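You operate a simulated robot arm through the tools that you are given. There is no shell and no other tool. Be economical: measure what you need, move in short steps, check, and stop when the job is done.

You run a simulated two-armed robot. Do the job below in one go: nothing can be reset, and whatever is moved stays where it is left.

Task
Wash the purple wool hat in the suds, rinse it cold and press it out.
Fine: press it on the drain board; tap off.
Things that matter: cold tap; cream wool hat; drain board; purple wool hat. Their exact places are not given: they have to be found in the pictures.

It is judged by the outcome, as a careful person would: the job done as asked, and still so three seconds after it is handed in. It fails if anything else is knocked over, pushed out of place, dropped, spilled or broken.

Robot
Two 7-joint arms with fingered hands on one trunk, on a base that drives. Base frame: it is fixed to the floor where the robot stands at the start and does not move with it; the origin is under the middle of the robot, x ahead of it, y to its left, z up; the surface under the hand at the start is at about z = 0.57. Units: m, rad, N and s.
The left shoulder is at the start at [0.098, 0.172, 0.942], the right one opposite. With the tool pointing down near the work surface each hand reaches from about 0.34 to 0.82 m from the robot's upright axis, wherever it stands, measured 20 degrees to its own side. Places, roughly: cold tap [0.9, -0.5, 0.9]; drain board [0.6, -0.2, 0.8]. Payload 4 kg a hand.
Tool frame (each hand has its own): the origin (TCP) lies between the finger pads and is the grasp point; the fingertips stand 0.026 m ahead of it; z points along the fingers, y is the line along which they close. Largest opening 0.132 m; the body of the gripper starts 0.073 m behind the TCP. The gripper is a hand of 4 fingers: y runs from the thumb to the fingers, the wrist lies at [0, 0, -0.224] in the tool frame, and closing takes about 1.5 s.
Orientation is told as [roll, pitch, yaw] about the base's x, y, z axes, in that order, counted from this pose: with the fingers straight down and closing along the base's y, the tool's x points along the base's -x, its y along +y and its z along -z.

Tools
- The arms move only by the tool drive_tool. It takes "left_motion", "right_motion" or both (then of equal length, played together; a hand with none holds still); each is a list that holds one entry, the list of rows, each a list of 7 numbers: the shift along the tool's x, y, z in cm, then the turn, a rotation vector about the tool's x, y, z in rad, then the finger opening in cm, from 0 to 13.2. In form: [[[x, y, z, rx, ry, rz, jaw], ...]]. A call has 1 to 10 rows; each row is the pose to reach, as a shift and turn from the pose commanded when the call began, along the tool's axes at that moment. Each row takes 0.2 s and may step no farther than 0.05 m and 0.15 rad from the row before; otherwise, or with a gripper value out of range, the whole call is refused. A pose out of reach is approached as far as the arm can. The call stops where the force on the tool passes 90 N (or 10 N more than at its start, if that is more) or the arm is blocked; 0.2 s more then pass. The fingers move at their own pace (about 0.045 m/s each) and stop on an object; they squeeze with about 28 N. The grip force told is the motor's: it shows also when the fingers shut on nothing. Time passes only in rows, and 0.2 s behind the last, so rows that repeat a pose let the fingers close. The reply holds the time, the measured pose of the TCP, the force on the tool along the base axes, the opening and the grip force, in the units named above and with some noise, with the torque about the TCP (base axes, N m) and any sound that the robot's microphone picked up.
- Cameras (640 x 400 px; columns grow to the right, rows downward): "scene" is now at [0.2025, -0.0429, 1.1355]; the picture's right is [-0.47, -0.88, 0.00], its down [-0.33, 0.18, -0.93] and it looks along [0.82, -0.44, -0.38] (base axes); focal length 263 px, centre (320, 200). "left" rides on the left gripper at [-0.068, 0.002, -0.097] in its tool frame; the picture's right is [-0.03, -1.00, 0.00], its down [0.82, -0.02, -0.58] and it looks along [0.58, -0.01, 0.82] (tool axes); focal length 270 px, centre (320, 200). "right" rides on the right gripper at [0.068, 0.002, -0.097] in its tool frame; the picture's right is [-0.02, 1.00, 0.00], its down [-0.82, -0.02, -0.58] and it looks along [-0.58, -0.01, 0.82] (tool axes); focal length 270 px, centre (320, 200).
- camera(camera): a new picture of that camera. No time passes.
- raise_lower(by): slides the trunk up (or, below 0, down) by that many m; the arms and the scene camera ride with it, the base frame stays. It gives what a move gives, with no picture.
- drive_base(legs): drives the robot by 1 to 6 legs, each [ahead, turn to the left] in m and rad, along the robot's own axes; the way and the turn of a leg run together, so that a leg with both is an arc; at most 1.5 m and 3.142 rad a leg. The arms and the cameras ride along, it lands a little off, and it stops where it bumps. It gives what a move gives.
- preshape(shape, hand): the hand has 4 fingers and takes this shape, open, in about a second: jaw (thumb against the fingers, like two jaws); tri (thumb and two fingers); tip (a fingertip pinch); poke (one finger out to press); point (the index stretched); flat (the hand flat); cup (the hand cupped); fist (a fist). The gripper value then closes the fingers along that shape, each until it touches; the sizes above hold for jaw. It gives what a move gives, with no picture.
- turn_head(pan, tilt): turns the head with the scene camera to pan (to the left, within 1.501 rad either way) and tilt (down, from -0.506 to 1.204), counted from straight ahead of the robot. It gives what a move gives.
- pixel_to_xyz(camera, pixels): for up to 12 pixels [column, row] of the newest picture of that camera ("zoom" is the newest enlarged one), the place [x, y, z] in the base frame of the surface seen there, good to about 0.003 m. No time passes.
- inspect(camera, box): a new picture of the part [left, top, right, bottom] of that camera's present view, enlarged. No time passes.
- hand_in(): hands the job in; it is judged then, once.

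Keep the steps short. Do not move on a guess: measure, check each grasp and each placing, and mend mistakes. In all there are 80 turns and 78 pictures (those below and enlarged ones count). Leave the grippers open and the arms clear of the work at the hand-in unless told otherwise, and finish with a single line.

The tools are called after ">>>" as a command line: name --argument value ..., lists and objects as JSON in quotes. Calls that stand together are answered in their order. drive_tool: Moves the arms, as the interface text tells. Its arguments: {"type":"object","properties":{"left_motion":{"type":"array","items":{"type":"array","items":{"type":"array","items":{"type":"number"}}}},"right_motion":{"type":"array","items":{"type":"array","items":{"type":"array","items":{"type":"number"}}}}},"required":[]} The other tools are called the same way: raise_lower (by) slides the trunk up or down; preshape (shape, hand) gives the hand a shape; drive_base (legs) drives the base; turn_head (pan, tilt) turns the head that bears the scene camera; camera (camera) takes a picture; pixel_to_xyz (camera, pixels) gives the place of the surface under pixels of a picture; inspect (camera, box) takes an enlarged picture of a part of a camera's view; hand_in () hands the job in.

At the start:

```text
t: 0.0
left_ee_pos: [0.3975, -0.0521, 1.0275]
left_ee_rot: [-0.002, 0.0, 0.004]
left_contact_force: [0.6, -0.7, -0.5]
left_torque: [-0.01, -0.01, 0.02]
left_gripper_width: 0.1322
left_gripper_force: 0.0
left_shape: jaw
right_ee_pos: [0.3894, -0.3591, 1.039]
right_ee_rot: [0.0, -0.001, 0.004]
right_contact_force: [-0.1, 0.1, 0.7]
right_torque: [0.0, 0.02, -0.04]
right_gripper_width: 0.1321
right_gripper_force: 0.0
right_shape: jaw
trunk travel left (down, up): [-0.175, 0.58]
robot x, y, heading: [0.0004, 0.0014, 0.005]
head pan, tilt: [-0.49, 0.387]
```

scene: 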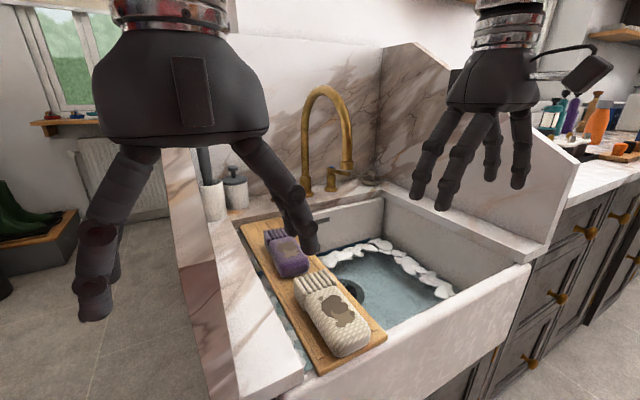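
right: 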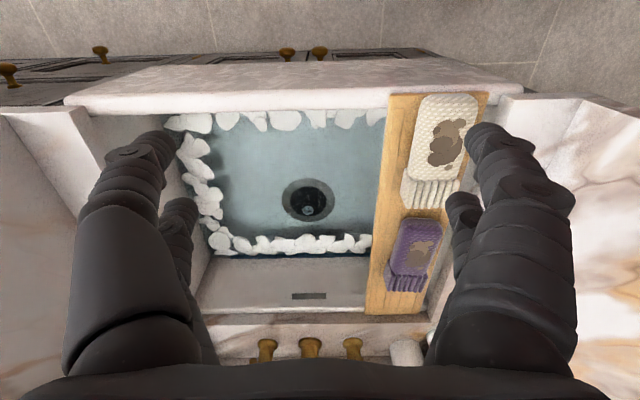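
left: 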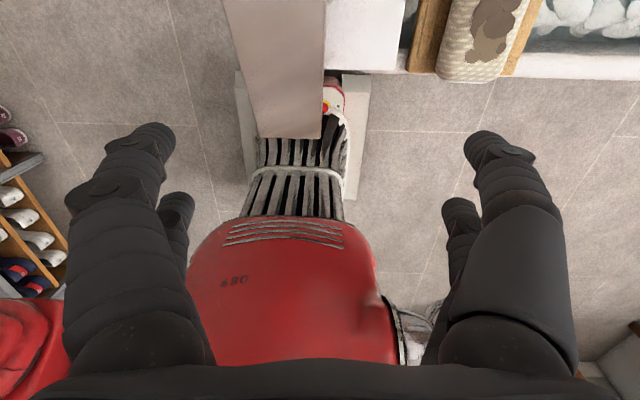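

I see the wooden board with a purple and a cream hat over the sink, suds in the water and a brass tap behind. I'll enlarge both the tap and the hats.

>>> inspect --camera "scene" --box '[220, 70, 480, 232]'

>>> inspect --camera "right" --box '[180, 80, 500, 380]'

>>> pixel_to_xyz --camera "right" --pixels '[[267, 348], [311, 346], [353, 346], [418, 245], [405, 282], [440, 130], [428, 190], [300, 160], [310, 200], [385, 200], [250, 95], [280, 265]]'

>>> pixel_to_xyz --camera "scene" --pixels '[[292, 262], [278, 238], [335, 318], [245, 228], [378, 340], [318, 370], [330, 178], [347, 170], [308, 187], [373, 180], [322, 92], [400, 290]]'

```text
2.46 times, centred on (350, 151) of scene
```

zoom: 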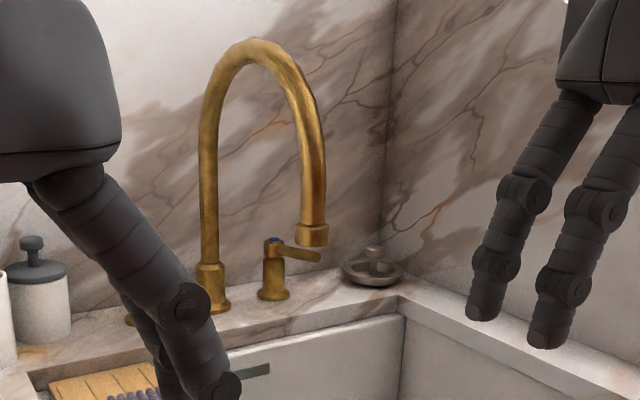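

```text
1.33 times, centred on (340, 230) of right
```

zoom: 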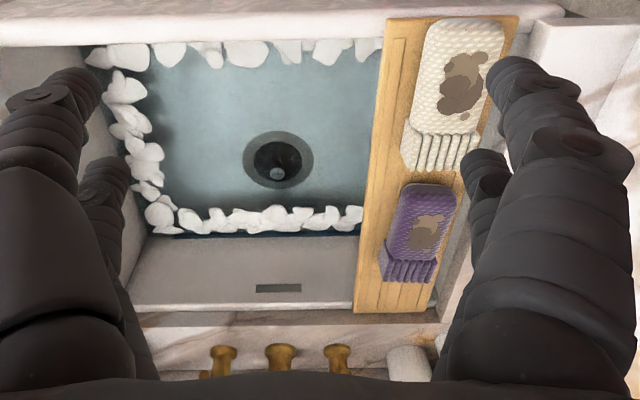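

```text
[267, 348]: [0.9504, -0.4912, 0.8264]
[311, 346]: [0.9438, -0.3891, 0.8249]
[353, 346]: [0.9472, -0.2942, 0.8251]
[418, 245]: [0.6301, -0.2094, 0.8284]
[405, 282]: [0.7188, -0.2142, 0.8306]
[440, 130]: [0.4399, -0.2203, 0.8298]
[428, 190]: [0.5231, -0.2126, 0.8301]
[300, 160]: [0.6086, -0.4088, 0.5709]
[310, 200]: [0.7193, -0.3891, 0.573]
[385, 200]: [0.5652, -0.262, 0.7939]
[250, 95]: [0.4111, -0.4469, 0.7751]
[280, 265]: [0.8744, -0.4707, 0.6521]
```

```text
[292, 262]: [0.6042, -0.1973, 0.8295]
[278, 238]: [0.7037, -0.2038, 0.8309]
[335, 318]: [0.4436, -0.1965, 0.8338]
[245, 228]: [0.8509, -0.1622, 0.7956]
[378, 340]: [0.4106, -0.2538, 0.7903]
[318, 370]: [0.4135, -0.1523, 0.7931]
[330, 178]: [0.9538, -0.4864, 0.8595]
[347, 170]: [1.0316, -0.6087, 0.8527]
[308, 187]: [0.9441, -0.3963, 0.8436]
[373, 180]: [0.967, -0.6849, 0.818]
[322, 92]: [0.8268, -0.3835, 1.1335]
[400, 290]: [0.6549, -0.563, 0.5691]
```

The cold lever with the blue mark is at about [0.95, -0.49, 0.86]. The left hand hides part of the view, so I'll move it to the left and look again.

>>> drive_tool --left_motion '[[[0, 5, 0, 0, 0, 0, 13.2], [0, 10, 0, 0, 0, 0, 13.2], [0, 15, 0, 0, 0, 0, 13.2], [0, 20, 0, 0, 0, 0, 13.2], [0, 25, 0, 0, 0, 0, 13.2]]]'

>>> turn_head --pan -0.45 --tilt 0.5

>>> camera --camera "scene"

```text
t: 1.2
left_ee_pos: [0.3962, 0.1996, 1.028]
left_ee_rot: [-0.001, 0.0, 0.004]
left_contact_force: [-0.3, -0.6, -0.1]
left_torque: [0.0, 0.02, 0.02]
left_gripper_width: 0.1318
left_gripper_force: 0.1
left_shape: jaw
right_ee_pos: [0.3883, -0.3583, 1.0405]
right_ee_rot: [0.001, 0.001, 0.003]
right_contact_force: [-0.6, -0.2, 0.3]
right_torque: [0.0, 0.0, -0.01]
right_gripper_width: 0.1318
right_gripper_force: 0.1
right_shape: jaw
trunk travel left (down, up): [-0.175, 0.58]
robot x, y, heading: [-0.0033, 0.0004, 0.004]
head pan, tilt: [-0.49, 0.387]
```

```text
t: 1.9
left_ee_pos: [0.3967, 0.1982, 1.0273]
left_ee_rot: [0.0, -0.001, 0.006]
left_contact_force: [-0.3, 0.0, 0.4]
left_torque: [0.01, 0.02, -0.01]
left_gripper_width: 0.1322
left_gripper_force: 0.0
left_shape: jaw
right_ee_pos: [0.3887, -0.3592, 1.0375]
right_ee_rot: [0.0, 0.0, 0.003]
right_contact_force: [-0.3, 0.5, -0.2]
right_torque: [0.01, -0.05, 0.02]
right_gripper_width: 0.1318
right_gripper_force: 0.1
right_shape: jaw
trunk travel left (down, up): [-0.175, 0.58]
robot x, y, heading: [-0.001, 0.0041, -0.006]
head pan, tilt: [-0.45, 0.499]
```

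```text
72 pictures are left
```

scene: 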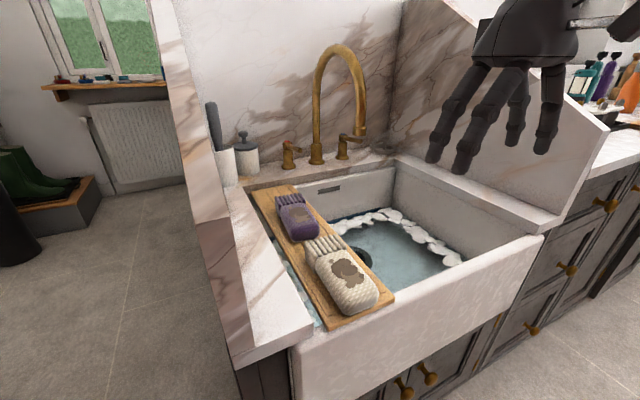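

>>> inspect --camera "scene" --box '[240, 30, 400, 180]'

>>> pixel_to_xyz --camera "zoom" --pixels '[[483, 395], [465, 390], [420, 430], [410, 445], [455, 437], [190, 480]]'

>>> pixel_to_xyz --camera "scene" --pixels '[[361, 132], [361, 120], [344, 139], [350, 139], [356, 139], [383, 217], [345, 226], [445, 260], [287, 147], [294, 152], [360, 256], [400, 170]]'

```text
2.67 times, centred on (320, 105) of scene
```

zoom: 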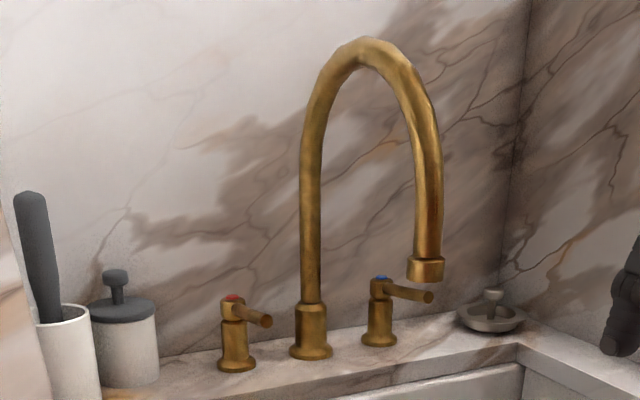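

```text
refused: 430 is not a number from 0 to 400
```

```text
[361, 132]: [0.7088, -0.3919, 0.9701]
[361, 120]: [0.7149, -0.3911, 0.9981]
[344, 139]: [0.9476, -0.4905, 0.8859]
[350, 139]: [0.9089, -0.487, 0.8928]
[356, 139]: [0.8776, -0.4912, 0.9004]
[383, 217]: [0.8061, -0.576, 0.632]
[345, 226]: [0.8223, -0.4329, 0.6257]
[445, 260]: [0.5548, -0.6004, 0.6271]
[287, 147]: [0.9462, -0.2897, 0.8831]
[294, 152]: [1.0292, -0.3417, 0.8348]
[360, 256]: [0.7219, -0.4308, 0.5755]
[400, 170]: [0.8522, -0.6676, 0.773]
```

Spout outlet is at about [0.71, -0.39, 0.965], and the cold lever points toward me with its tip near [0.87, -0.49, 0.90]. Suds lie at z about 0.63. I'll check the room in front of the base with the left hand's camera.

>>> camera --camera "left"

>>> turn_head --pan -0.1 --tilt 1.2

>>> camera --camera "scene"

```text
70 pictures are left
```

left: 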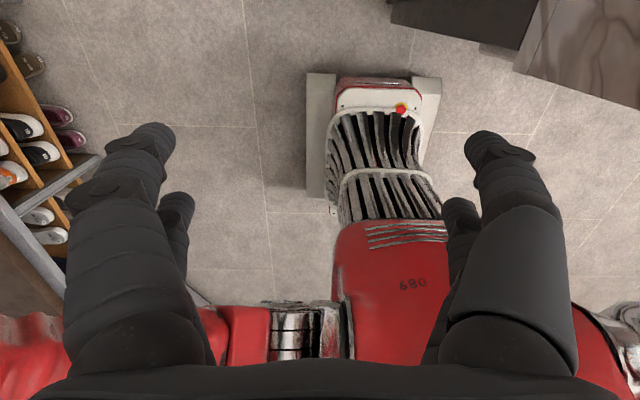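

```text
t: 2.9
left_ee_pos: [0.3972, 0.1979, 1.0287]
left_ee_rot: [-0.001, -0.001, 0.006]
left_contact_force: [0.4, 0.3, 0.5]
left_torque: [-0.01, -0.03, 0.01]
left_gripper_width: 0.1319
left_gripper_force: 0.0
left_shape: jaw
right_ee_pos: [0.3898, -0.3582, 1.0387]
right_ee_rot: [0.0, 0.001, 0.003]
right_contact_force: [0.1, -0.1, -0.3]
right_torque: [0.01, -0.01, -0.02]
right_gripper_width: 0.1321
right_gripper_force: 0.2
right_shape: jaw
trunk travel left (down, up): [-0.175, 0.58]
robot x, y, heading: [0.0005, 0.0015, -0.005]
head pan, tilt: [-0.099, 1.201]
```

```text
69 pictures are left
```

scene: 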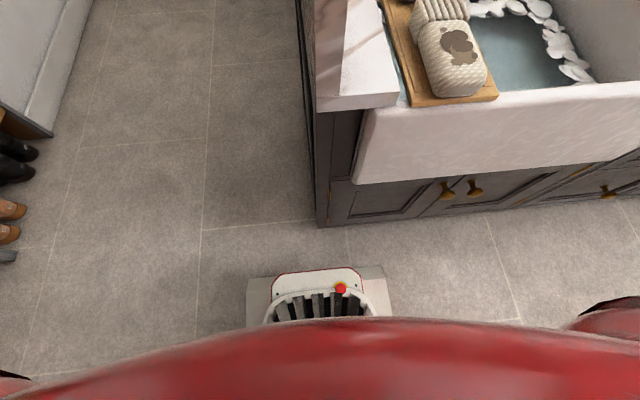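

>>> pixel_to_xyz --camera "scene" --pixels '[[262, 275], [380, 266], [330, 222], [420, 215], [360, 184], [330, 190], [375, 100], [450, 105]]'

```text
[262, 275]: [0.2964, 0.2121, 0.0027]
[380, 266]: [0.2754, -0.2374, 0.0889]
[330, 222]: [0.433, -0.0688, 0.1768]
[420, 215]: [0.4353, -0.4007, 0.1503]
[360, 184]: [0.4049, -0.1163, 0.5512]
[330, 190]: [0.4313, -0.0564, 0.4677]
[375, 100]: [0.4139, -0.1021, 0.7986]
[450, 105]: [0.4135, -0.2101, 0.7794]
```

The base front is at x about 0.29 and the cabinet at 0.43 (apron 0.405), so I can drive 8 cm ahead safely for better reach.

>>> drive_base --legs '[[0.08, 0]]'

>>> turn_head --pan -0.5 --tilt 0.7

>>> camera --camera "right"

>>> camera --camera "scene"

```text
t: 4.0
left_ee_pos: [0.48, 0.1983, 1.0272]
left_ee_rot: [0.0, 0.004, 0.005]
left_contact_force: [0.3, 0.8, -0.4]
left_torque: [0.0, 0.02, -0.01]
left_gripper_width: 0.1318
left_gripper_force: 0.1
left_shape: jaw
right_ee_pos: [0.4729, -0.3596, 1.038]
right_ee_rot: [-0.001, 0.001, 0.003]
right_contact_force: [-0.3, 0.1, 0.4]
right_torque: [-0.03, 0.04, -0.02]
right_gripper_width: 0.1322
right_gripper_force: 0.0
right_shape: jaw
trunk travel left (down, up): [-0.175, 0.58]
robot x, y, heading: [0.0821, 0.002, -0.006]
head pan, tilt: [-0.099, 1.201]
```

```text
t: 4.9
left_ee_pos: [0.4782, 0.1983, 1.027]
left_ee_rot: [-0.001, 0.001, 0.007]
left_contact_force: [-0.6, -0.1, -0.1]
left_torque: [0.02, 0.01, -0.04]
left_gripper_width: 0.1319
left_gripper_force: 0.0
left_shape: jaw
right_ee_pos: [0.4711, -0.359, 1.0392]
right_ee_rot: [0.002, -0.001, 0.004]
right_contact_force: [0.1, 0.2, 0.8]
right_torque: [0.0, 0.01, -0.01]
right_gripper_width: 0.132
right_gripper_force: 0.2
right_shape: jaw
trunk travel left (down, up): [-0.175, 0.58]
robot x, y, heading: [0.0802, -0.0002, 0.001]
head pan, tilt: [-0.499, 0.7]
```

```text
68 pictures are left
```

right: 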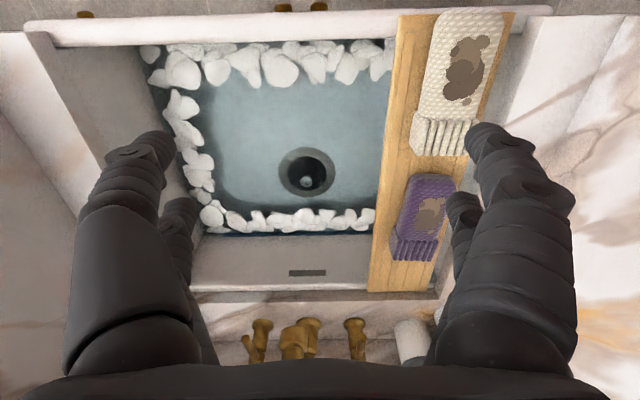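

```text
67 pictures are left
```

scene: 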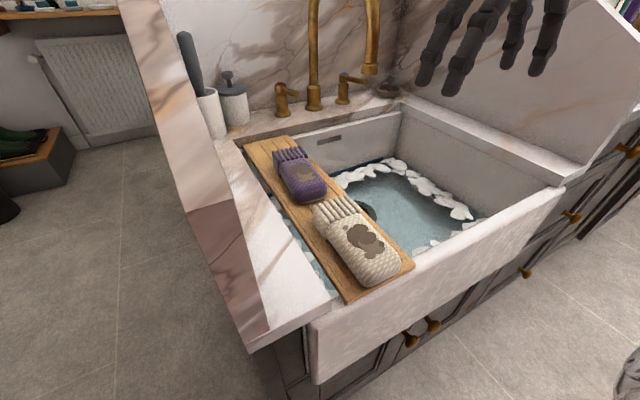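

Now to measure the purple hat's outline exactly.

>>> inspect --camera "scene" --box '[240, 120, 400, 220]'

>>> pixel_to_xyz --camera "right" --pixels '[[393, 255], [434, 258], [406, 210], [450, 210], [412, 178], [455, 182], [430, 213], [390, 200], [470, 100], [412, 152], [466, 152], [371, 288]]'

>>> pixel_to_xyz --camera "scene" --pixels '[[275, 156], [303, 150], [283, 180], [316, 170], [297, 203], [327, 190], [340, 200], [316, 208], [372, 68], [345, 80], [361, 82], [400, 160]]'

```text
4.00 times, centred on (320, 170) of scene
```

zoom: 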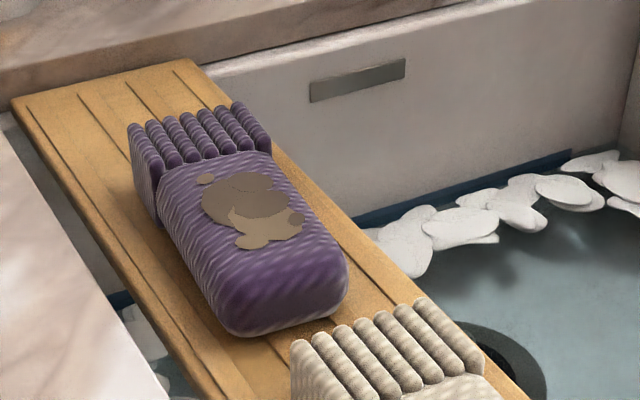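

```text
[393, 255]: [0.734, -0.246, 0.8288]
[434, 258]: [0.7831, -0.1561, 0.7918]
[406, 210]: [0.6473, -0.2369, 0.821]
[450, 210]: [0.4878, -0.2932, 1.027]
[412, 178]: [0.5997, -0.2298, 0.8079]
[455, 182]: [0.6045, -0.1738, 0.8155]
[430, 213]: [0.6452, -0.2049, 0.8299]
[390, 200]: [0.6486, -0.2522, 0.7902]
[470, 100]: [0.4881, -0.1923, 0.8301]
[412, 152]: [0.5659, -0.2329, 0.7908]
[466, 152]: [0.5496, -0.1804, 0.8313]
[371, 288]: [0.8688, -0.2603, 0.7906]
```

```text
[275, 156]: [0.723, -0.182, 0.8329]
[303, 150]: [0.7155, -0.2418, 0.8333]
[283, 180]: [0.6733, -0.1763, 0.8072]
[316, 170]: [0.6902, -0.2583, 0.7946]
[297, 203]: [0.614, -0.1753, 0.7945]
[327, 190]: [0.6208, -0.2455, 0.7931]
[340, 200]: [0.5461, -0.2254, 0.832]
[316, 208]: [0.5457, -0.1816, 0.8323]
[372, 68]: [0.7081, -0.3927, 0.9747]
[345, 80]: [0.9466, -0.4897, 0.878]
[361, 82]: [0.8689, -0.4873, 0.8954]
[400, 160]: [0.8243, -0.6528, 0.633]
```

Purple hat spans x 0.595–0.735, y -0.24 to -0.175, top 0.831. I'll bring the right hand above it at [0.675, -0.207], fingers closing along y.

>>> drive_tool --right_motion '[[[-3.4, 2.5, 0, 0, 0, 0, 13.2], [-6.8, 5.1, 0, 0, 0, 0, 13.2], [-10.2, 7.6, 0, 0, 0, 0, 13.2], [-13.6, 10.1, 1, 0, 0, 0, 12], [-17, 12.7, 3, 0, 0, 0, 11], [-20.4, 15.2, 5, 0, 0, 0, 11], [-20.4, 15.2, 9, 0, 0, 0, 11], [-20.4, 15.2, 13, 0, 0, 0, 11]]]'

>>> camera --camera "right"

>>> camera --camera "scene"

```text
t: 6.7
left_ee_pos: [0.4795, 0.1986, 1.0278]
left_ee_rot: [0.0, 0.002, 0.005]
left_contact_force: [-0.3, 0.0, -1.1]
left_torque: [-0.01, -0.01, -0.01]
left_gripper_width: 0.1319
left_gripper_force: 0.2
left_shape: jaw
right_ee_pos: [0.6742, -0.2062, 0.9098]
right_ee_rot: [0.002, 0.004, 0.003]
right_contact_force: [0.2, -0.2, 0.2]
right_torque: [-0.02, 0.03, -0.02]
right_gripper_width: 0.1102
right_gripper_force: 0.0
right_shape: jaw
trunk travel left (down, up): [-0.175, 0.58]
robot x, y, heading: [0.0803, -0.0012, -0.001]
head pan, tilt: [-0.499, 0.7]
```

```text
65 pictures are left
```

right: 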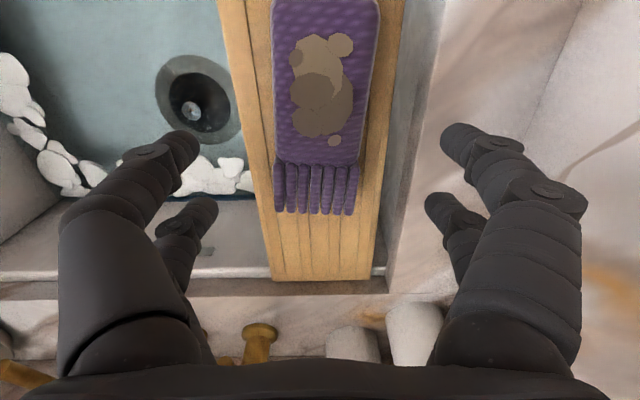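

```text
64 pictures are left
```

scene: 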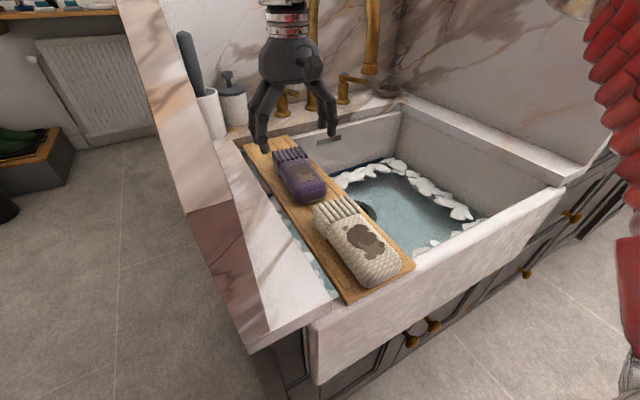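

Well aligned. I'll check the height of the marble ledge beside the board before lowering.

>>> pixel_to_xyz --camera "right" --pixels '[[415, 200], [430, 90], [410, 260], [400, 100], [345, 340], [415, 330], [322, 100], [275, 110], [375, 110], [315, 210]]'

```text
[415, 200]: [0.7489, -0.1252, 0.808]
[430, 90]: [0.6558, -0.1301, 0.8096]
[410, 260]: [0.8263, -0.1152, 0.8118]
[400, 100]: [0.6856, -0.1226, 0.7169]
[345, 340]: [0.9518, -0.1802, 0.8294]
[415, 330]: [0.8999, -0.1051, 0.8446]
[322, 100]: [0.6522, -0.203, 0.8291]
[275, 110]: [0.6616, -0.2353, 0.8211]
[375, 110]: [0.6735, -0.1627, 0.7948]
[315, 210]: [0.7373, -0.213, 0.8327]
```

Ledge top is 0.81 at y > -0.13. I'll narrow the fingers to 9.5 cm and go down to TCP z 0.824.

>>> drive_tool --right_motion '[[[0, 0, 0, 0, 0, 0, 9.5], [0, 0, 3, 0, 0, 0, 9.5], [0, 0, 6, 0, 0, 0, 9.5], [0, 0, 8.6, 0, 0, 0, 9.5]]]'

>>> inspect --camera "scene" --box '[220, 80, 400, 220]'

```text
t: 7.7
left_ee_pos: [0.4772, 0.2001, 1.0285]
left_ee_rot: [0.0, 0.001, 0.004]
left_contact_force: [-0.1, -0.2, -0.3]
left_torque: [0.01, 0.01, 0.01]
left_gripper_width: 0.132
left_gripper_force: 0.1
left_shape: jaw
right_ee_pos: [0.6727, -0.2051, 0.8226]
right_ee_rot: [0.0, 0.003, 0.004]
right_contact_force: [0.9, 0.6, 0.5]
right_torque: [0.06, 0.02, 0.01]
right_gripper_width: 0.0954
right_gripper_force: 0.0
right_shape: jaw
trunk travel left (down, up): [-0.175, 0.58]
robot x, y, heading: [0.0829, -0.0025, -0.001]
head pan, tilt: [-0.499, 0.7]
```

```text
2.86 times, centred on (310, 150) of scene
```

zoom: 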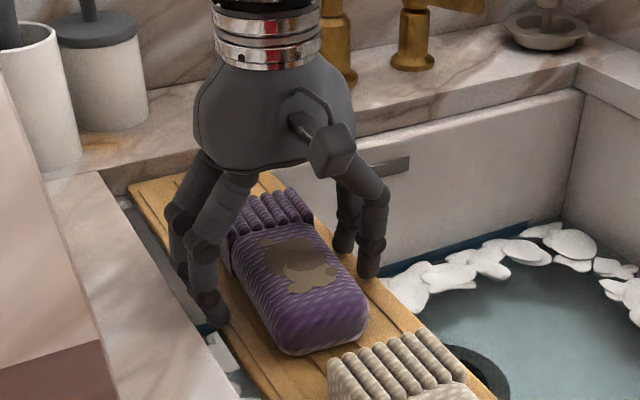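

The fingers straddle the hat without touching anything else. Closing now.

>>> drive_tool --right_motion '[[[0, 0, 0, 0, 0, 0, 4], [0, 0, 0, 0, 0, 0, 4], [0, 0, 0, 0, 0, 0, 4], [0, 0, 0, 0, 0, 0, 4], [0, 0, 0, 0, 0, 0, 4], [0, 0, 0, 0, 0, 0, 4]]]'

```text
t: 9.1
left_ee_pos: [0.4775, 0.1988, 1.028]
left_ee_rot: [0.002, 0.002, 0.005]
left_contact_force: [0.1, -0.2, 0.1]
left_torque: [-0.05, -0.04, 0.01]
left_gripper_width: 0.1318
left_gripper_force: 0.0
left_shape: jaw
right_ee_pos: [0.672, -0.2054, 0.8234]
right_ee_rot: [0.002, 0.002, 0.003]
right_contact_force: [0.3, -0.5, 0.3]
right_torque: [-0.04, 0.02, -0.02]
right_gripper_width: 0.0573
right_gripper_force: 27.6
right_shape: jaw
trunk travel left (down, up): [-0.175, 0.58]
robot x, y, heading: [0.0796, 0.0019, -0.004]
head pan, tilt: [-0.499, 0.7]
```

Gripping at 5.7 cm with 27.6 N. I'll lift 8 cm and look.

>>> drive_tool --right_motion '[[[0, 0, -3, 0, 0, 0, 4], [0, 0, -6, 0, 0, 0, 4], [0, 0, -9, 0, 0, 0, 4]]]'

>>> inspect --camera "scene" --box '[220, 40, 480, 220]'

```text
t: 9.9
left_ee_pos: [0.4777, 0.1988, 1.0283]
left_ee_rot: [0.0, -0.001, 0.005]
left_contact_force: [0.6, -0.4, -0.4]
left_torque: [0.02, -0.04, -0.02]
left_gripper_width: 0.132
left_gripper_force: 0.1
left_shape: jaw
right_ee_pos: [0.6748, -0.2051, 0.9137]
right_ee_rot: [-0.002, -0.001, 0.004]
right_contact_force: [-0.1, -0.3, -0.4]
right_torque: [-0.02, 0.02, 0.01]
right_gripper_width: 0.0569
right_gripper_force: 28.0
right_shape: jaw
trunk travel left (down, up): [-0.175, 0.58]
robot x, y, heading: [0.0801, 0.0032, -0.0]
head pan, tilt: [-0.499, 0.7]
```

```text
2.22 times, centred on (350, 130) of scene
```

zoom: 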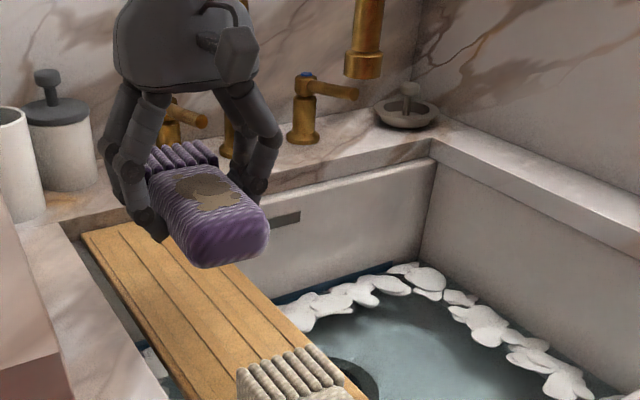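

Hat held firmly. I'll pull back toward me clear of the spout, then shift right over the open water to about [0.57, -0.42].

>>> drive_tool --right_motion '[[[3.5, -1, -1, 0, 0, 0, 4], [7, -2, -1, 0, 0, 0, 4], [10.5, -4, -1, 0, 0, 0, 4], [10.5, -8, -1, 0, 0, 0, 4], [10.5, -12, -1, 0, 0, 0, 4], [10.5, -16, -1, 0, 0, 0, 4], [10.5, -20, -1, 0, 0, 0, 4], [10.5, -23, -1, 0, 0, 0, 4]]]'

>>> camera --camera "scene"

>>> camera --camera "right"

```text
t: 11.7
left_ee_pos: [0.4772, 0.1975, 1.0283]
left_ee_rot: [0.0, 0.004, 0.005]
left_contact_force: [-0.3, 0.4, 0.3]
left_torque: [-0.02, 0.0, -0.02]
left_gripper_width: 0.132
left_gripper_force: 0.1
left_shape: jaw
right_ee_pos: [0.5699, -0.4382, 0.9228]
right_ee_rot: [0.001, -0.001, 0.005]
right_contact_force: [-1.1, 0.5, -0.7]
right_torque: [-0.02, 0.04, -0.02]
right_gripper_width: 0.0569
right_gripper_force: 28.0
right_shape: jaw
trunk travel left (down, up): [-0.175, 0.58]
robot x, y, heading: [0.0827, -0.0007, -0.001]
head pan, tilt: [-0.499, 0.7]
```

```text
61 pictures are left
```

scene: 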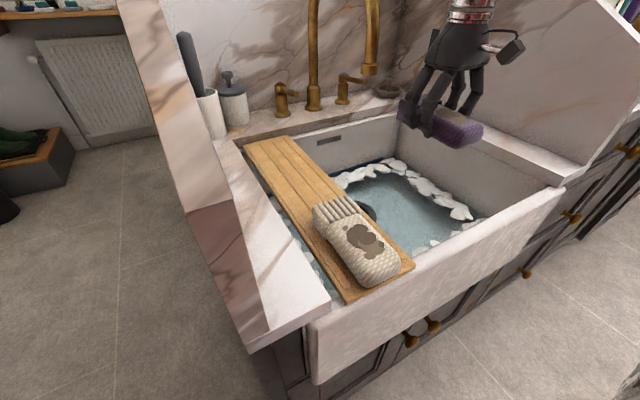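

```text
60 pictures are left
```

right: 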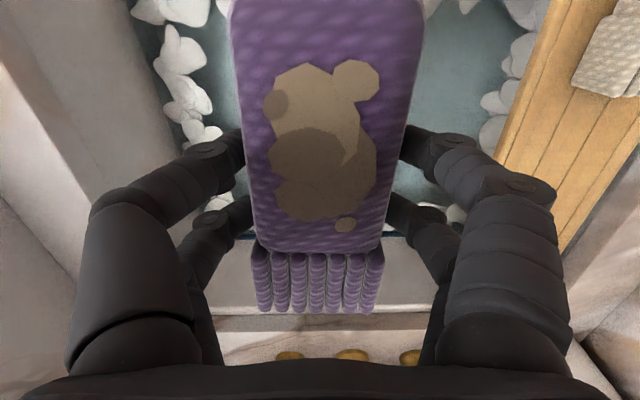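

Over clear water. Lowering toward the water, to TCP z about 0.66 first.

>>> drive_tool --right_motion '[[[0, 0, 4, 0, 0, 0, 4], [0, 0, 8, 0, 0, 0, 4], [0, 0, 12, 0, 0, 0, 4], [0, 0, 16, 0, 0, 0, 4], [0, 0, 20, 0, 0, 0, 4], [0, 0, 23, 0, 0, 0, 4], [0, 0, 26, 0, 0, 0, 4]]]'

>>> camera --camera "scene"

```text
t: 13.3
left_ee_pos: [0.4778, 0.1987, 1.028]
left_ee_rot: [-0.002, 0.0, 0.006]
left_contact_force: [0.3, 0.1, 0.1]
left_torque: [-0.02, 0.02, -0.01]
left_gripper_width: 0.1317
left_gripper_force: 0.1
left_shape: jaw
right_ee_pos: [0.571, -0.4354, 0.6645]
right_ee_rot: [0.0, -0.001, 0.004]
right_contact_force: [0.0, -0.4, -1.1]
right_torque: [0.0, 0.0, -0.03]
right_gripper_width: 0.0573
right_gripper_force: 27.9
right_shape: jaw
trunk travel left (down, up): [-0.175, 0.58]
robot x, y, heading: [0.0841, -0.0, -0.002]
head pan, tilt: [-0.499, 0.7]
```

```text
59 pictures are left
```

scene: 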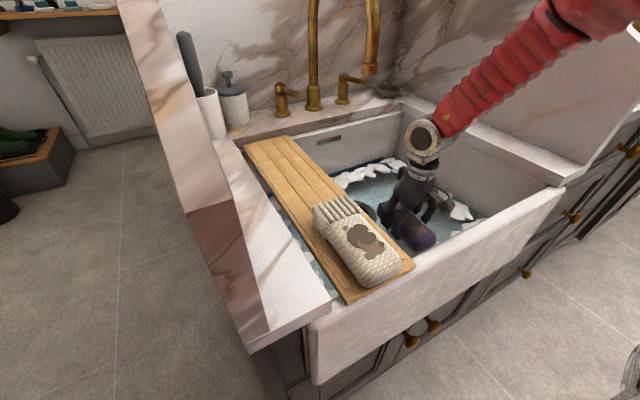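

Descent clean. Going under (TCP z 0.615) and swishing to and fro in the suds.

>>> drive_tool --right_motion '[[[0, 0, 3, 0, 0, 0, 4], [0, 0, 5, 0, 0, 0, 4], [-4, 0, 5, 0, 0, 0, 4], [-6, 3, 5, 0, 0, 0, 4], [-2, 5, 5, 0, 0, 0, 4], [1, 2, 5, 0, 0, 0, 4], [1, -2, 5, 0, 0, 0, 4], [-3, -4, 5, 0, 0, 0, 4], [-6, -2, 5, 0, 0, 0, 4], [-2, -2, 5, 0, 0, 0, 4]]]'

>>> drive_tool --right_motion '[[[-4, 0, 0, 0, 0, 0, 4], [0, 3, 0, 0, 0, 0, 4], [3, 4, 0, 0, 0, 0, 4], [2, 0, 0, 0, 0, 0, 4], [-1, -4, 0, 0, 0, 0, 4], [-4, -4, 0, 0, 0, 0, 4], [-3, 0, 0, 0, 0, 0, 4], [0, 3, 0, 0, 0, 0, 4], [3, 1, 0, 0, 0, 0, 4], [1, 0, 0, 0, 0, 0, 4]]]'

>>> inspect --camera "scene" --box '[300, 100, 540, 280]'

>>> camera --camera "right"

```text
t: 15.5
left_ee_pos: [0.4768, 0.1996, 1.0296]
left_ee_rot: [0.0, 0.0, 0.006]
left_contact_force: [-1.0, -0.2, 0.2]
left_torque: [0.0, 0.03, 0.0]
left_gripper_width: 0.1319
left_gripper_force: 0.0
left_shape: jaw
right_ee_pos: [0.5915, -0.4556, 0.6132]
right_ee_rot: [-0.001, -0.001, 0.007]
right_contact_force: [-0.2, -0.4, -0.2]
right_torque: [0.0, -0.04, 0.04]
right_gripper_width: 0.057
right_gripper_force: 28.2
right_shape: jaw
trunk travel left (down, up): [-0.175, 0.58]
robot x, y, heading: [0.0807, -0.0002, 0.004]
head pan, tilt: [-0.499, 0.7]
```

```text
t: 17.7
left_ee_pos: [0.4792, 0.1981, 1.0277]
left_ee_rot: [0.0, 0.002, 0.005]
left_contact_force: [0.1, 0.9, -0.2]
left_torque: [-0.03, -0.01, -0.02]
left_gripper_width: 0.1321
left_gripper_force: 0.1
left_shape: jaw
right_ee_pos: [0.5786, -0.4575, 0.6109]
right_ee_rot: [0.002, 0.001, 0.002]
right_contact_force: [-0.1, 0.0, -0.6]
right_torque: [-0.02, -0.02, 0.01]
right_gripper_width: 0.057
right_gripper_force: 28.5
right_shape: jaw
trunk travel left (down, up): [-0.175, 0.58]
robot x, y, heading: [0.0814, 0.0031, 0.001]
head pan, tilt: [-0.499, 0.7]
```

```text
2.22 times, centred on (420, 190) of scene
```

zoom: 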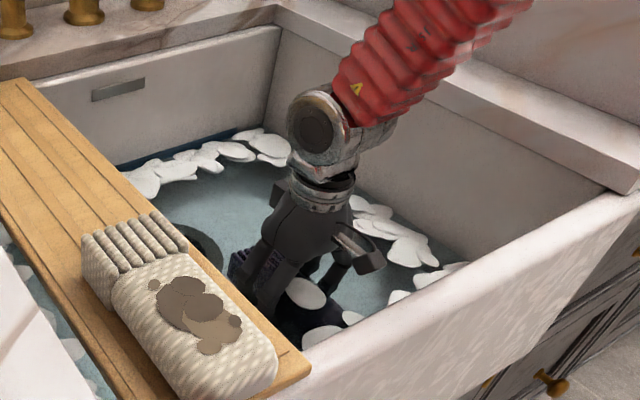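

```text
57 pictures are left
```

right: 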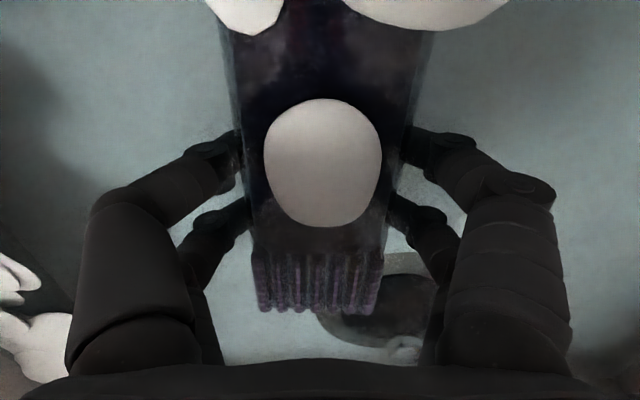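

Hat is submerged, dark with wet, suds on it, and the stain no longer visible. A few more strokes, then lift it out to check.

>>> drive_tool --right_motion '[[[-4, 0, 0, 0, 0, 0, 4], [0, 3, 0, 0, 0, 0, 4], [2, 0, 0, 0, 0, 0, 4], [-1, -4, 0, 0, 0, 0, 4], [-4, -2, 0, 0, 0, 0, 4], [0, 0, 0, 0, 0, 0, 4], [0, 0, -3, 0, 0, 0, 4], [0, 0, -7, 0, 0, 0, 4], [0, 0, -11, 0, 0, 0, 4]]]'

>>> camera --camera "right"

```text
t: 19.7
left_ee_pos: [0.477, 0.199, 1.0291]
left_ee_rot: [0.001, 0.0, 0.004]
left_contact_force: [0.0, 0.3, -0.6]
left_torque: [-0.04, -0.05, -0.02]
left_gripper_width: 0.1319
left_gripper_force: 0.1
left_shape: jaw
right_ee_pos: [0.5819, -0.4576, 0.7257]
right_ee_rot: [0.001, 0.001, 0.003]
right_contact_force: [-0.6, 0.2, -1.0]
right_torque: [-0.02, -0.01, 0.0]
right_gripper_width: 0.057
right_gripper_force: 27.7
right_shape: jaw
trunk travel left (down, up): [-0.175, 0.58]
robot x, y, heading: [0.0823, 0.0026, -0.0]
head pan, tilt: [-0.499, 0.7]
```

```text
56 pictures are left
```

right: 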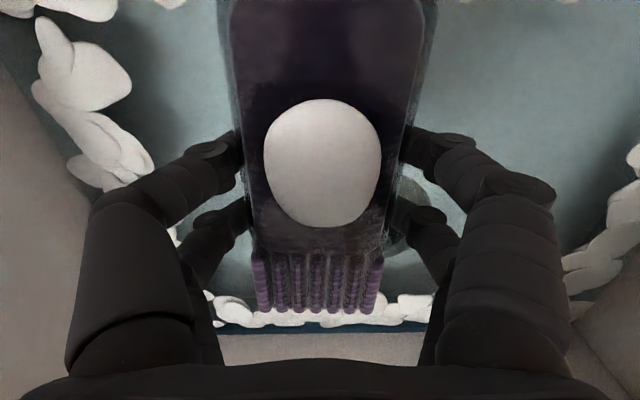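

Stain gone, suds on it. I'll lay the hat back on its place on the board so the right hand can open the tap: up, left, then forward.

>>> drive_tool --right_motion '[[[0, 0, -5, 0, 0, 0, 4], [0, 0, -10, 0, 0, 0, 4], [0, 0, -15, 0, 0, 0, 4], [0.5, 0, -19.5, 0, 0, 0, 4], [0.5, 4.5, -20, 0, 0, 0, 4], [0.5, 9, -20, 0, 0, 0, 4], [0.5, 13.5, -20, 0, 0, 0, 4], [0.5, 18, -20, 0, 0, 0, 4], [0.5, 22, -20, 0, 0, 0, 4], [-2.5, 25, -20, 0, 0, 0, 4]]]'

>>> drive_tool --right_motion '[[[-4, 0, 0, 0, 0, 0, 4], [-6.6, 0, 0, 0, 0, 0, 4], [-6.6, 0, 4, 0, 0, 0, 4], [-6.6, 0, 8, 0, 0, 0, 4], [-6.6, 0, 9.8, 0, 0, 0, 4]]]'

>>> inspect --camera "scene" --box '[220, 80, 420, 220]'

```text
t: 21.9
left_ee_pos: [0.4783, 0.1985, 1.0275]
left_ee_rot: [0.002, 0.003, 0.006]
left_contact_force: [0.4, 0.9, -0.5]
left_torque: [0.01, 0.06, -0.01]
left_gripper_width: 0.132
left_gripper_force: 0.0
left_shape: jaw
right_ee_pos: [0.6053, -0.2053, 0.9248]
right_ee_rot: [0.001, 0.003, 0.004]
right_contact_force: [0.2, 0.3, -0.5]
right_torque: [-0.03, 0.01, 0.0]
right_gripper_width: 0.0568
right_gripper_force: 28.2
right_shape: jaw
trunk travel left (down, up): [-0.175, 0.58]
robot x, y, heading: [0.0831, 0.0028, -0.0]
head pan, tilt: [-0.499, 0.7]
```

```text
t: 23.1
left_ee_pos: [0.4779, 0.1989, 1.0284]
left_ee_rot: [0.0, 0.002, 0.005]
left_contact_force: [0.8, -0.5, 1.5]
left_torque: [0.02, 0.02, 0.05]
left_gripper_width: 0.1318
left_gripper_force: 0.0
left_shape: jaw
right_ee_pos: [0.6691, -0.2083, 0.8236]
right_ee_rot: [-0.001, 0.001, 0.004]
right_contact_force: [0.0, 0.0, -0.2]
right_torque: [0.01, -0.01, 0.0]
right_gripper_width: 0.0569
right_gripper_force: 27.8
right_shape: jaw
trunk travel left (down, up): [-0.175, 0.58]
robot x, y, heading: [0.0807, -0.0001, 0.001]
head pan, tilt: [-0.499, 0.7]
```

```text
2.86 times, centred on (320, 150) of scene
```

zoom: 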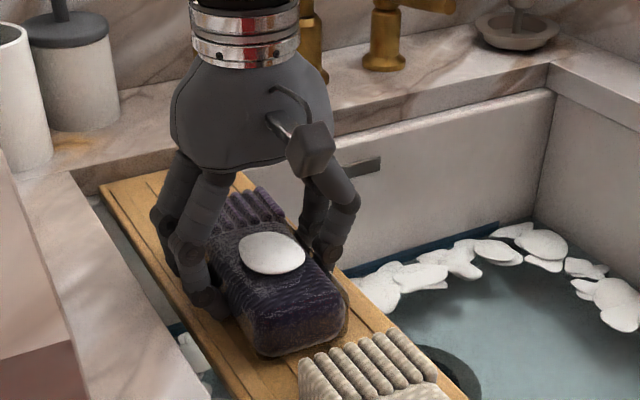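

The hat rests on the board just above contact. Release and rise.

>>> drive_tool --right_motion '[[[0, 0, 0, 0, 0, 0, 9], [0, 0, 0, 0, 0, 0, 9], [0, 0, 0, 0, 0, 0, 9], [0, 0, 0, 0, 0, 0, 9], [0, 0, -4, 0, 0, 0, 9], [0, 0, -8, 0, 0, 0, 9], [0, 0, -12, 0, 0, 0, 9], [2, 0, -16, 0, 0, 0, 9]]]'

>>> inspect --camera "scene" --box '[220, 40, 480, 220]'

```text
t: 24.9
left_ee_pos: [0.4765, 0.1986, 1.029]
left_ee_rot: [-0.001, 0.0, 0.006]
left_contact_force: [-0.1, 0.2, 0.5]
left_torque: [0.03, -0.01, -0.01]
left_gripper_width: 0.132
left_gripper_force: 0.0
left_shape: jaw
right_ee_pos: [0.6486, -0.2069, 0.9868]
right_ee_rot: [0.0, -0.002, 0.004]
right_contact_force: [-0.5, -0.1, -0.5]
right_torque: [0.0, 0.02, -0.01]
right_gripper_width: 0.0899
right_gripper_force: 0.0
right_shape: jaw
trunk travel left (down, up): [-0.175, 0.58]
robot x, y, heading: [0.0841, -0.0039, 0.003]
head pan, tilt: [-0.499, 0.7]
```

```text
2.22 times, centred on (350, 130) of scene
```

zoom: 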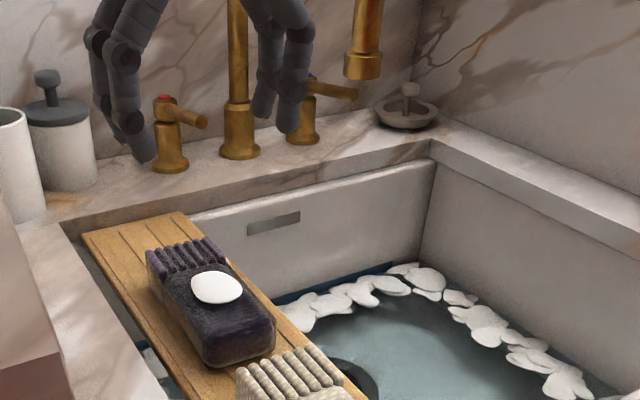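

The hat lies safely on the board. Now to the tap: back off, go right to y -0.52 (clear of the spout), then tilt the hand forward.

>>> drive_tool --right_motion '[[[4, 0, 0, 0, 0, 0, 9], [8, -1, 0, 0, 0, 0, 9], [8, -5.5, 0, 0, 0, 0, 9], [8, -10, 0, 0, 0, 0, 9], [8, -14.5, 0, 0, 0, 0, 9], [8, -19, 0, 0, 0, 0, 9], [8, -23.5, 0, 0, 0, 0, 9], [8, -28, 0, 0, 0, 0, 9], [8, -31.5, 0, 0, 0, 0, 9]]]'

>>> drive_tool --right_motion '[[[-1, 0, 0, 0, -0.15, 0, 9], [-2, 0, 0, 0, -0.3, 0, 9], [-3, 0, 0, 0, -0.45, 0, 9], [-4, 0, 0, 0, -0.6, 0, 9], [-5, 0, 0, 0, -0.75, 0, 9], [-6, 0, 0, 0, -0.9, 0, 9], [-7, 0, 0, 0, -1.05, 0, 9], [-8, 0, 0, 0, -1.2, 0, 9], [-9, 0, 0, 0, -1.35, 0, 9], [-10, 0, 0, 0, -1.5, 0, 9]]]'

>>> preshape --shape "poke" --hand "right"

>>> turn_head --pan -0.55 --tilt 0.4

>>> camera --camera "scene"

>>> camera --camera "right"

```text
t: 26.9
left_ee_pos: [0.4779, 0.1976, 1.0282]
left_ee_rot: [0.0, 0.002, 0.005]
left_contact_force: [-0.2, 0.1, 0.5]
left_torque: [0.01, -0.03, 0.01]
left_gripper_width: 0.1318
left_gripper_force: 0.2
left_shape: jaw
right_ee_pos: [0.5719, -0.5211, 0.9829]
right_ee_rot: [0.001, -0.001, 0.006]
right_contact_force: [0.4, -0.3, -0.2]
right_torque: [-0.03, -0.03, 0.0]
right_gripper_width: 0.0898
right_gripper_force: 0.1
right_shape: jaw
trunk travel left (down, up): [-0.175, 0.58]
robot x, y, heading: [0.0799, 0.001, -0.001]
head pan, tilt: [-0.499, 0.7]
```

```text
t: 29.1
left_ee_pos: [0.4775, 0.1992, 1.0292]
left_ee_rot: [-0.001, 0.002, 0.006]
left_contact_force: [0.0, -0.5, 0.2]
left_torque: [0.02, -0.02, 0.0]
left_gripper_width: 0.1319
left_gripper_force: 0.1
left_shape: jaw
right_ee_pos: [0.6726, -0.5214, 0.9855]
right_ee_rot: [0.011, -1.499, -0.008]
right_contact_force: [-0.3, -0.5, -0.1]
right_torque: [0.03, 0.0, 0.03]
right_gripper_width: 0.09
right_gripper_force: 0.0
right_shape: jaw
trunk travel left (down, up): [-0.175, 0.58]
robot x, y, heading: [0.0812, 0.0023, 0.0]
head pan, tilt: [-0.499, 0.7]
```

```text
t: 30.0
left_ee_pos: [0.4789, 0.1983, 1.0293]
left_ee_rot: [0.0, 0.0, 0.006]
left_contact_force: [-0.5, 0.6, -0.1]
left_torque: [0.01, -0.02, 0.03]
left_gripper_width: 0.132
left_gripper_force: 0.1
left_shape: jaw
right_ee_pos: [0.6721, -0.5211, 0.9854]
right_ee_rot: [0.009, -1.499, -0.003]
right_contact_force: [0.4, 0.2, -0.6]
right_torque: [-0.02, 0.0, 0.03]
right_gripper_width: 0.0001
right_gripper_force: 0.0
right_shape: poke
trunk travel left (down, up): [-0.175, 0.58]
robot x, y, heading: [0.0824, 0.0018, 0.002]
head pan, tilt: [-0.499, 0.7]
```

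```text
t: 30.8
left_ee_pos: [0.478, 0.1989, 1.0279]
left_ee_rot: [-0.001, 0.0, 0.005]
left_contact_force: [1.9, 0.6, -0.6]
left_torque: [0.01, 0.0, -0.01]
left_gripper_width: 0.132
left_gripper_force: 0.0
left_shape: jaw
right_ee_pos: [0.6718, -0.522, 0.9847]
right_ee_rot: [0.007, -1.498, -0.002]
right_contact_force: [0.1, -0.5, 0.7]
right_torque: [-0.01, -0.05, -0.01]
right_gripper_width: 0.0002
right_gripper_force: 0.0
right_shape: poke
trunk travel left (down, up): [-0.175, 0.58]
robot x, y, heading: [0.0806, 0.002, -0.0]
head pan, tilt: [-0.55, 0.4]
```

```text
53 pictures are left
```

scene: 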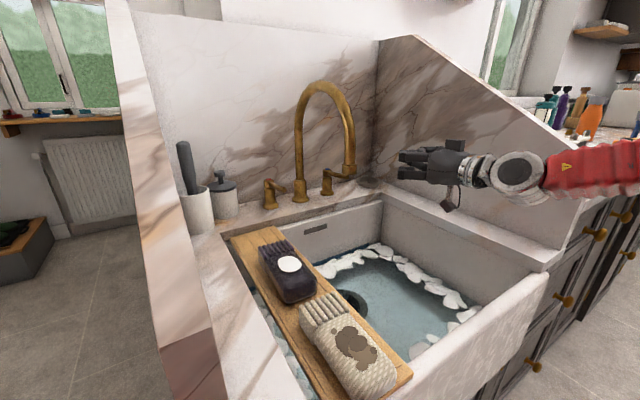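

```text
52 pictures are left
```

right: 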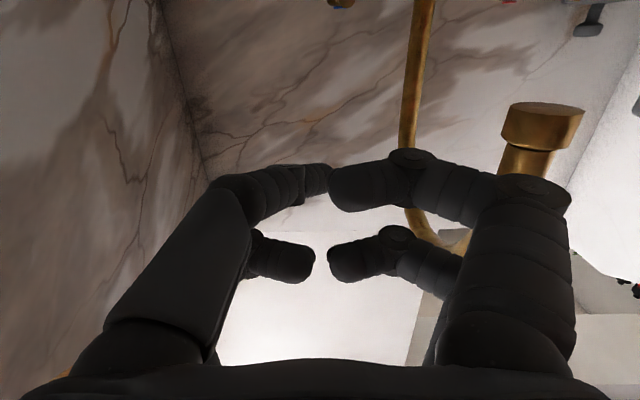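

The hand is forward now. I'll look closely at the poke shape and the lever.

>>> inspect --camera "scene" --box '[310, 110, 500, 230]'

>>> pixel_to_xyz --camera "zoom" --pixels '[[303, 153], [307, 185], [300, 215], [440, 120], [130, 210], [70, 210], [100, 208]]'

```text
3.33 times, centred on (405, 170) of scene
```

zoom: 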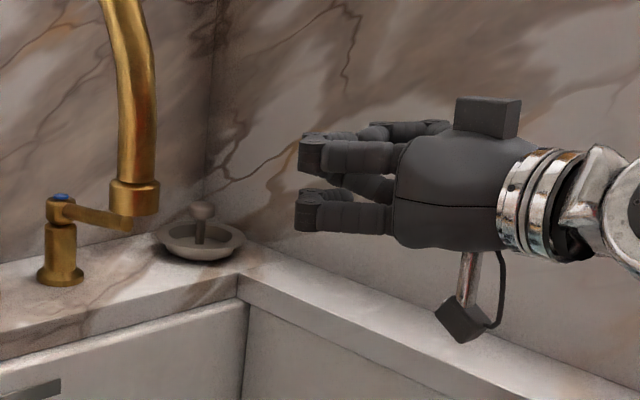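

```text
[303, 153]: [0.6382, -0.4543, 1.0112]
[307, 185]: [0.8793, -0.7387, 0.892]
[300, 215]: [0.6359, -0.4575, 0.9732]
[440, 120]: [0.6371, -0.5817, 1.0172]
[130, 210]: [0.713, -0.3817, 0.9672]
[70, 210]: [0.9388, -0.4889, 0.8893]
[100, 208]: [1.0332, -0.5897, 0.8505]
```

Poke leaves the fingers bent. I'll try the "point" shape, with the index stretched.

>>> preshape --shape "point" --hand "right"

>>> inspect --camera "scene" --box '[310, 110, 500, 230]'

>>> camera --camera "right"

```text
t: 31.7
left_ee_pos: [0.4777, 0.1983, 1.0295]
left_ee_rot: [-0.002, 0.001, 0.005]
left_contact_force: [-0.3, 0.7, -0.2]
left_torque: [-0.02, 0.01, -0.01]
left_gripper_width: 0.1319
left_gripper_force: 0.0
left_shape: jaw
right_ee_pos: [0.6725, -0.5216, 0.9847]
right_ee_rot: [0.009, -1.498, -0.003]
right_contact_force: [0.0, 0.4, 1.0]
right_torque: [-0.02, 0.03, 0.03]
right_gripper_width: 0.0
right_gripper_force: 0.1
right_shape: point
trunk travel left (down, up): [-0.175, 0.58]
robot x, y, heading: [0.0819, -0.0013, 0.002]
head pan, tilt: [-0.55, 0.4]
```

```text
3.33 times, centred on (405, 170) of scene
```

zoom: 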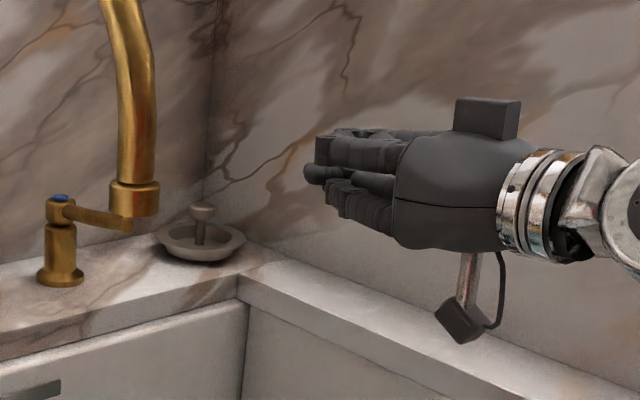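

```text
49 pictures are left
```

right: 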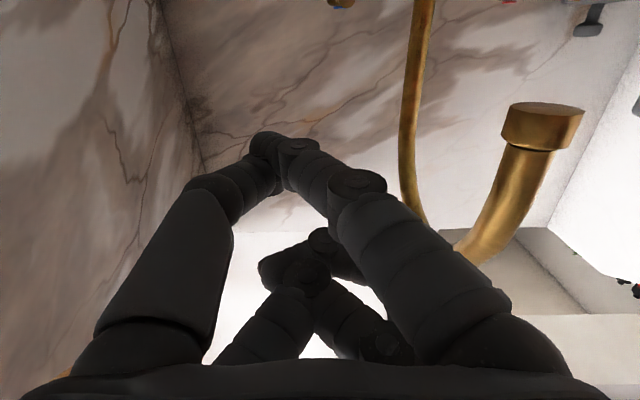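

Neither helps. Plain jaw, opened 5 cm, straddling the lever with the lower finger row (about 2 cm below TCP), allows a push either way. I'll set it and go to just before the lever.

>>> preshape --shape "jaw" --hand "right"

>>> drive_tool --right_motion '[[[1.7, 0, 0, 0, -0.07, 0, 6], [3.4, 0.5, 2, 0, -0.07, 0, 6], [5, 1.5, 5, 0, -0.07, 0, 6], [5, 2.3, 8.5, 0, -0.07, 0, 6], [5, 3, 12, 0, -0.07, 0, 6], [5, 3.1, 13.2, 0, -0.07, 0, 6]]]'

>>> inspect --camera "scene" --box '[280, 100, 480, 230]'

>>> camera --camera "right"

```text
t: 32.6
left_ee_pos: [0.4774, 0.1989, 1.0275]
left_ee_rot: [0.0, 0.001, 0.007]
left_contact_force: [-0.2, -0.7, -1.1]
left_torque: [0.01, 0.03, -0.03]
left_gripper_width: 0.1317
left_gripper_force: 0.1
left_shape: jaw
right_ee_pos: [0.6725, -0.5202, 0.9857]
right_ee_rot: [0.008, -1.497, -0.005]
right_contact_force: [0.7, -0.2, 0.4]
right_torque: [0.01, -0.01, 0.0]
right_gripper_width: 0.1318
right_gripper_force: 0.1
right_shape: jaw
trunk travel left (down, up): [-0.175, 0.58]
robot x, y, heading: [0.0812, -0.0005, 0.003]
head pan, tilt: [-0.55, 0.4]
```

```text
t: 34.0
left_ee_pos: [0.4776, 0.1986, 1.0283]
left_ee_rot: [0.0, 0.001, 0.005]
left_contact_force: [-0.1, -0.9, -1.6]
left_torque: [-0.02, -0.02, 0.0]
left_gripper_width: 0.1319
left_gripper_force: 0.1
left_shape: jaw
right_ee_pos: [0.7993, -0.4894, 0.9274]
right_ee_rot: [0.578, -1.569, -0.576]
right_contact_force: [-0.6, 0.0, -0.2]
right_torque: [0.0, 0.01, -0.01]
right_gripper_width: 0.0608
right_gripper_force: 0.1
right_shape: jaw
trunk travel left (down, up): [-0.175, 0.58]
robot x, y, heading: [0.0823, 0.0019, 0.002]
head pan, tilt: [-0.55, 0.4]
```

```text
3.08 times, centred on (380, 165) of scene
```

zoom: 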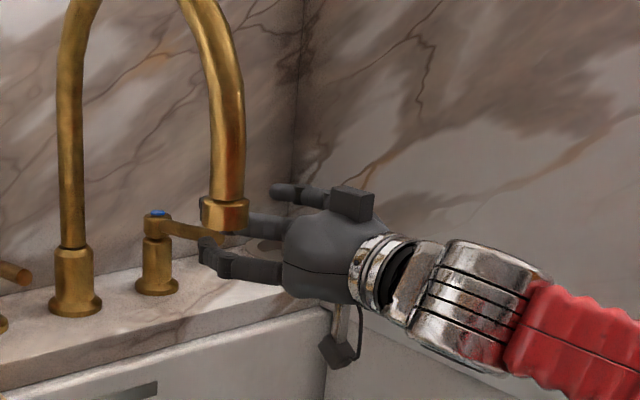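

```text
47 pictures are left
```

right: 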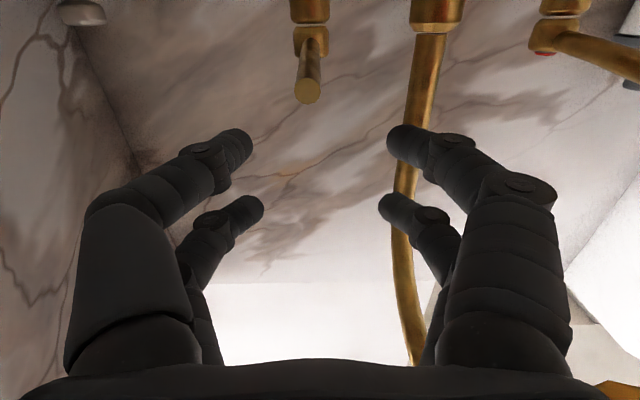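

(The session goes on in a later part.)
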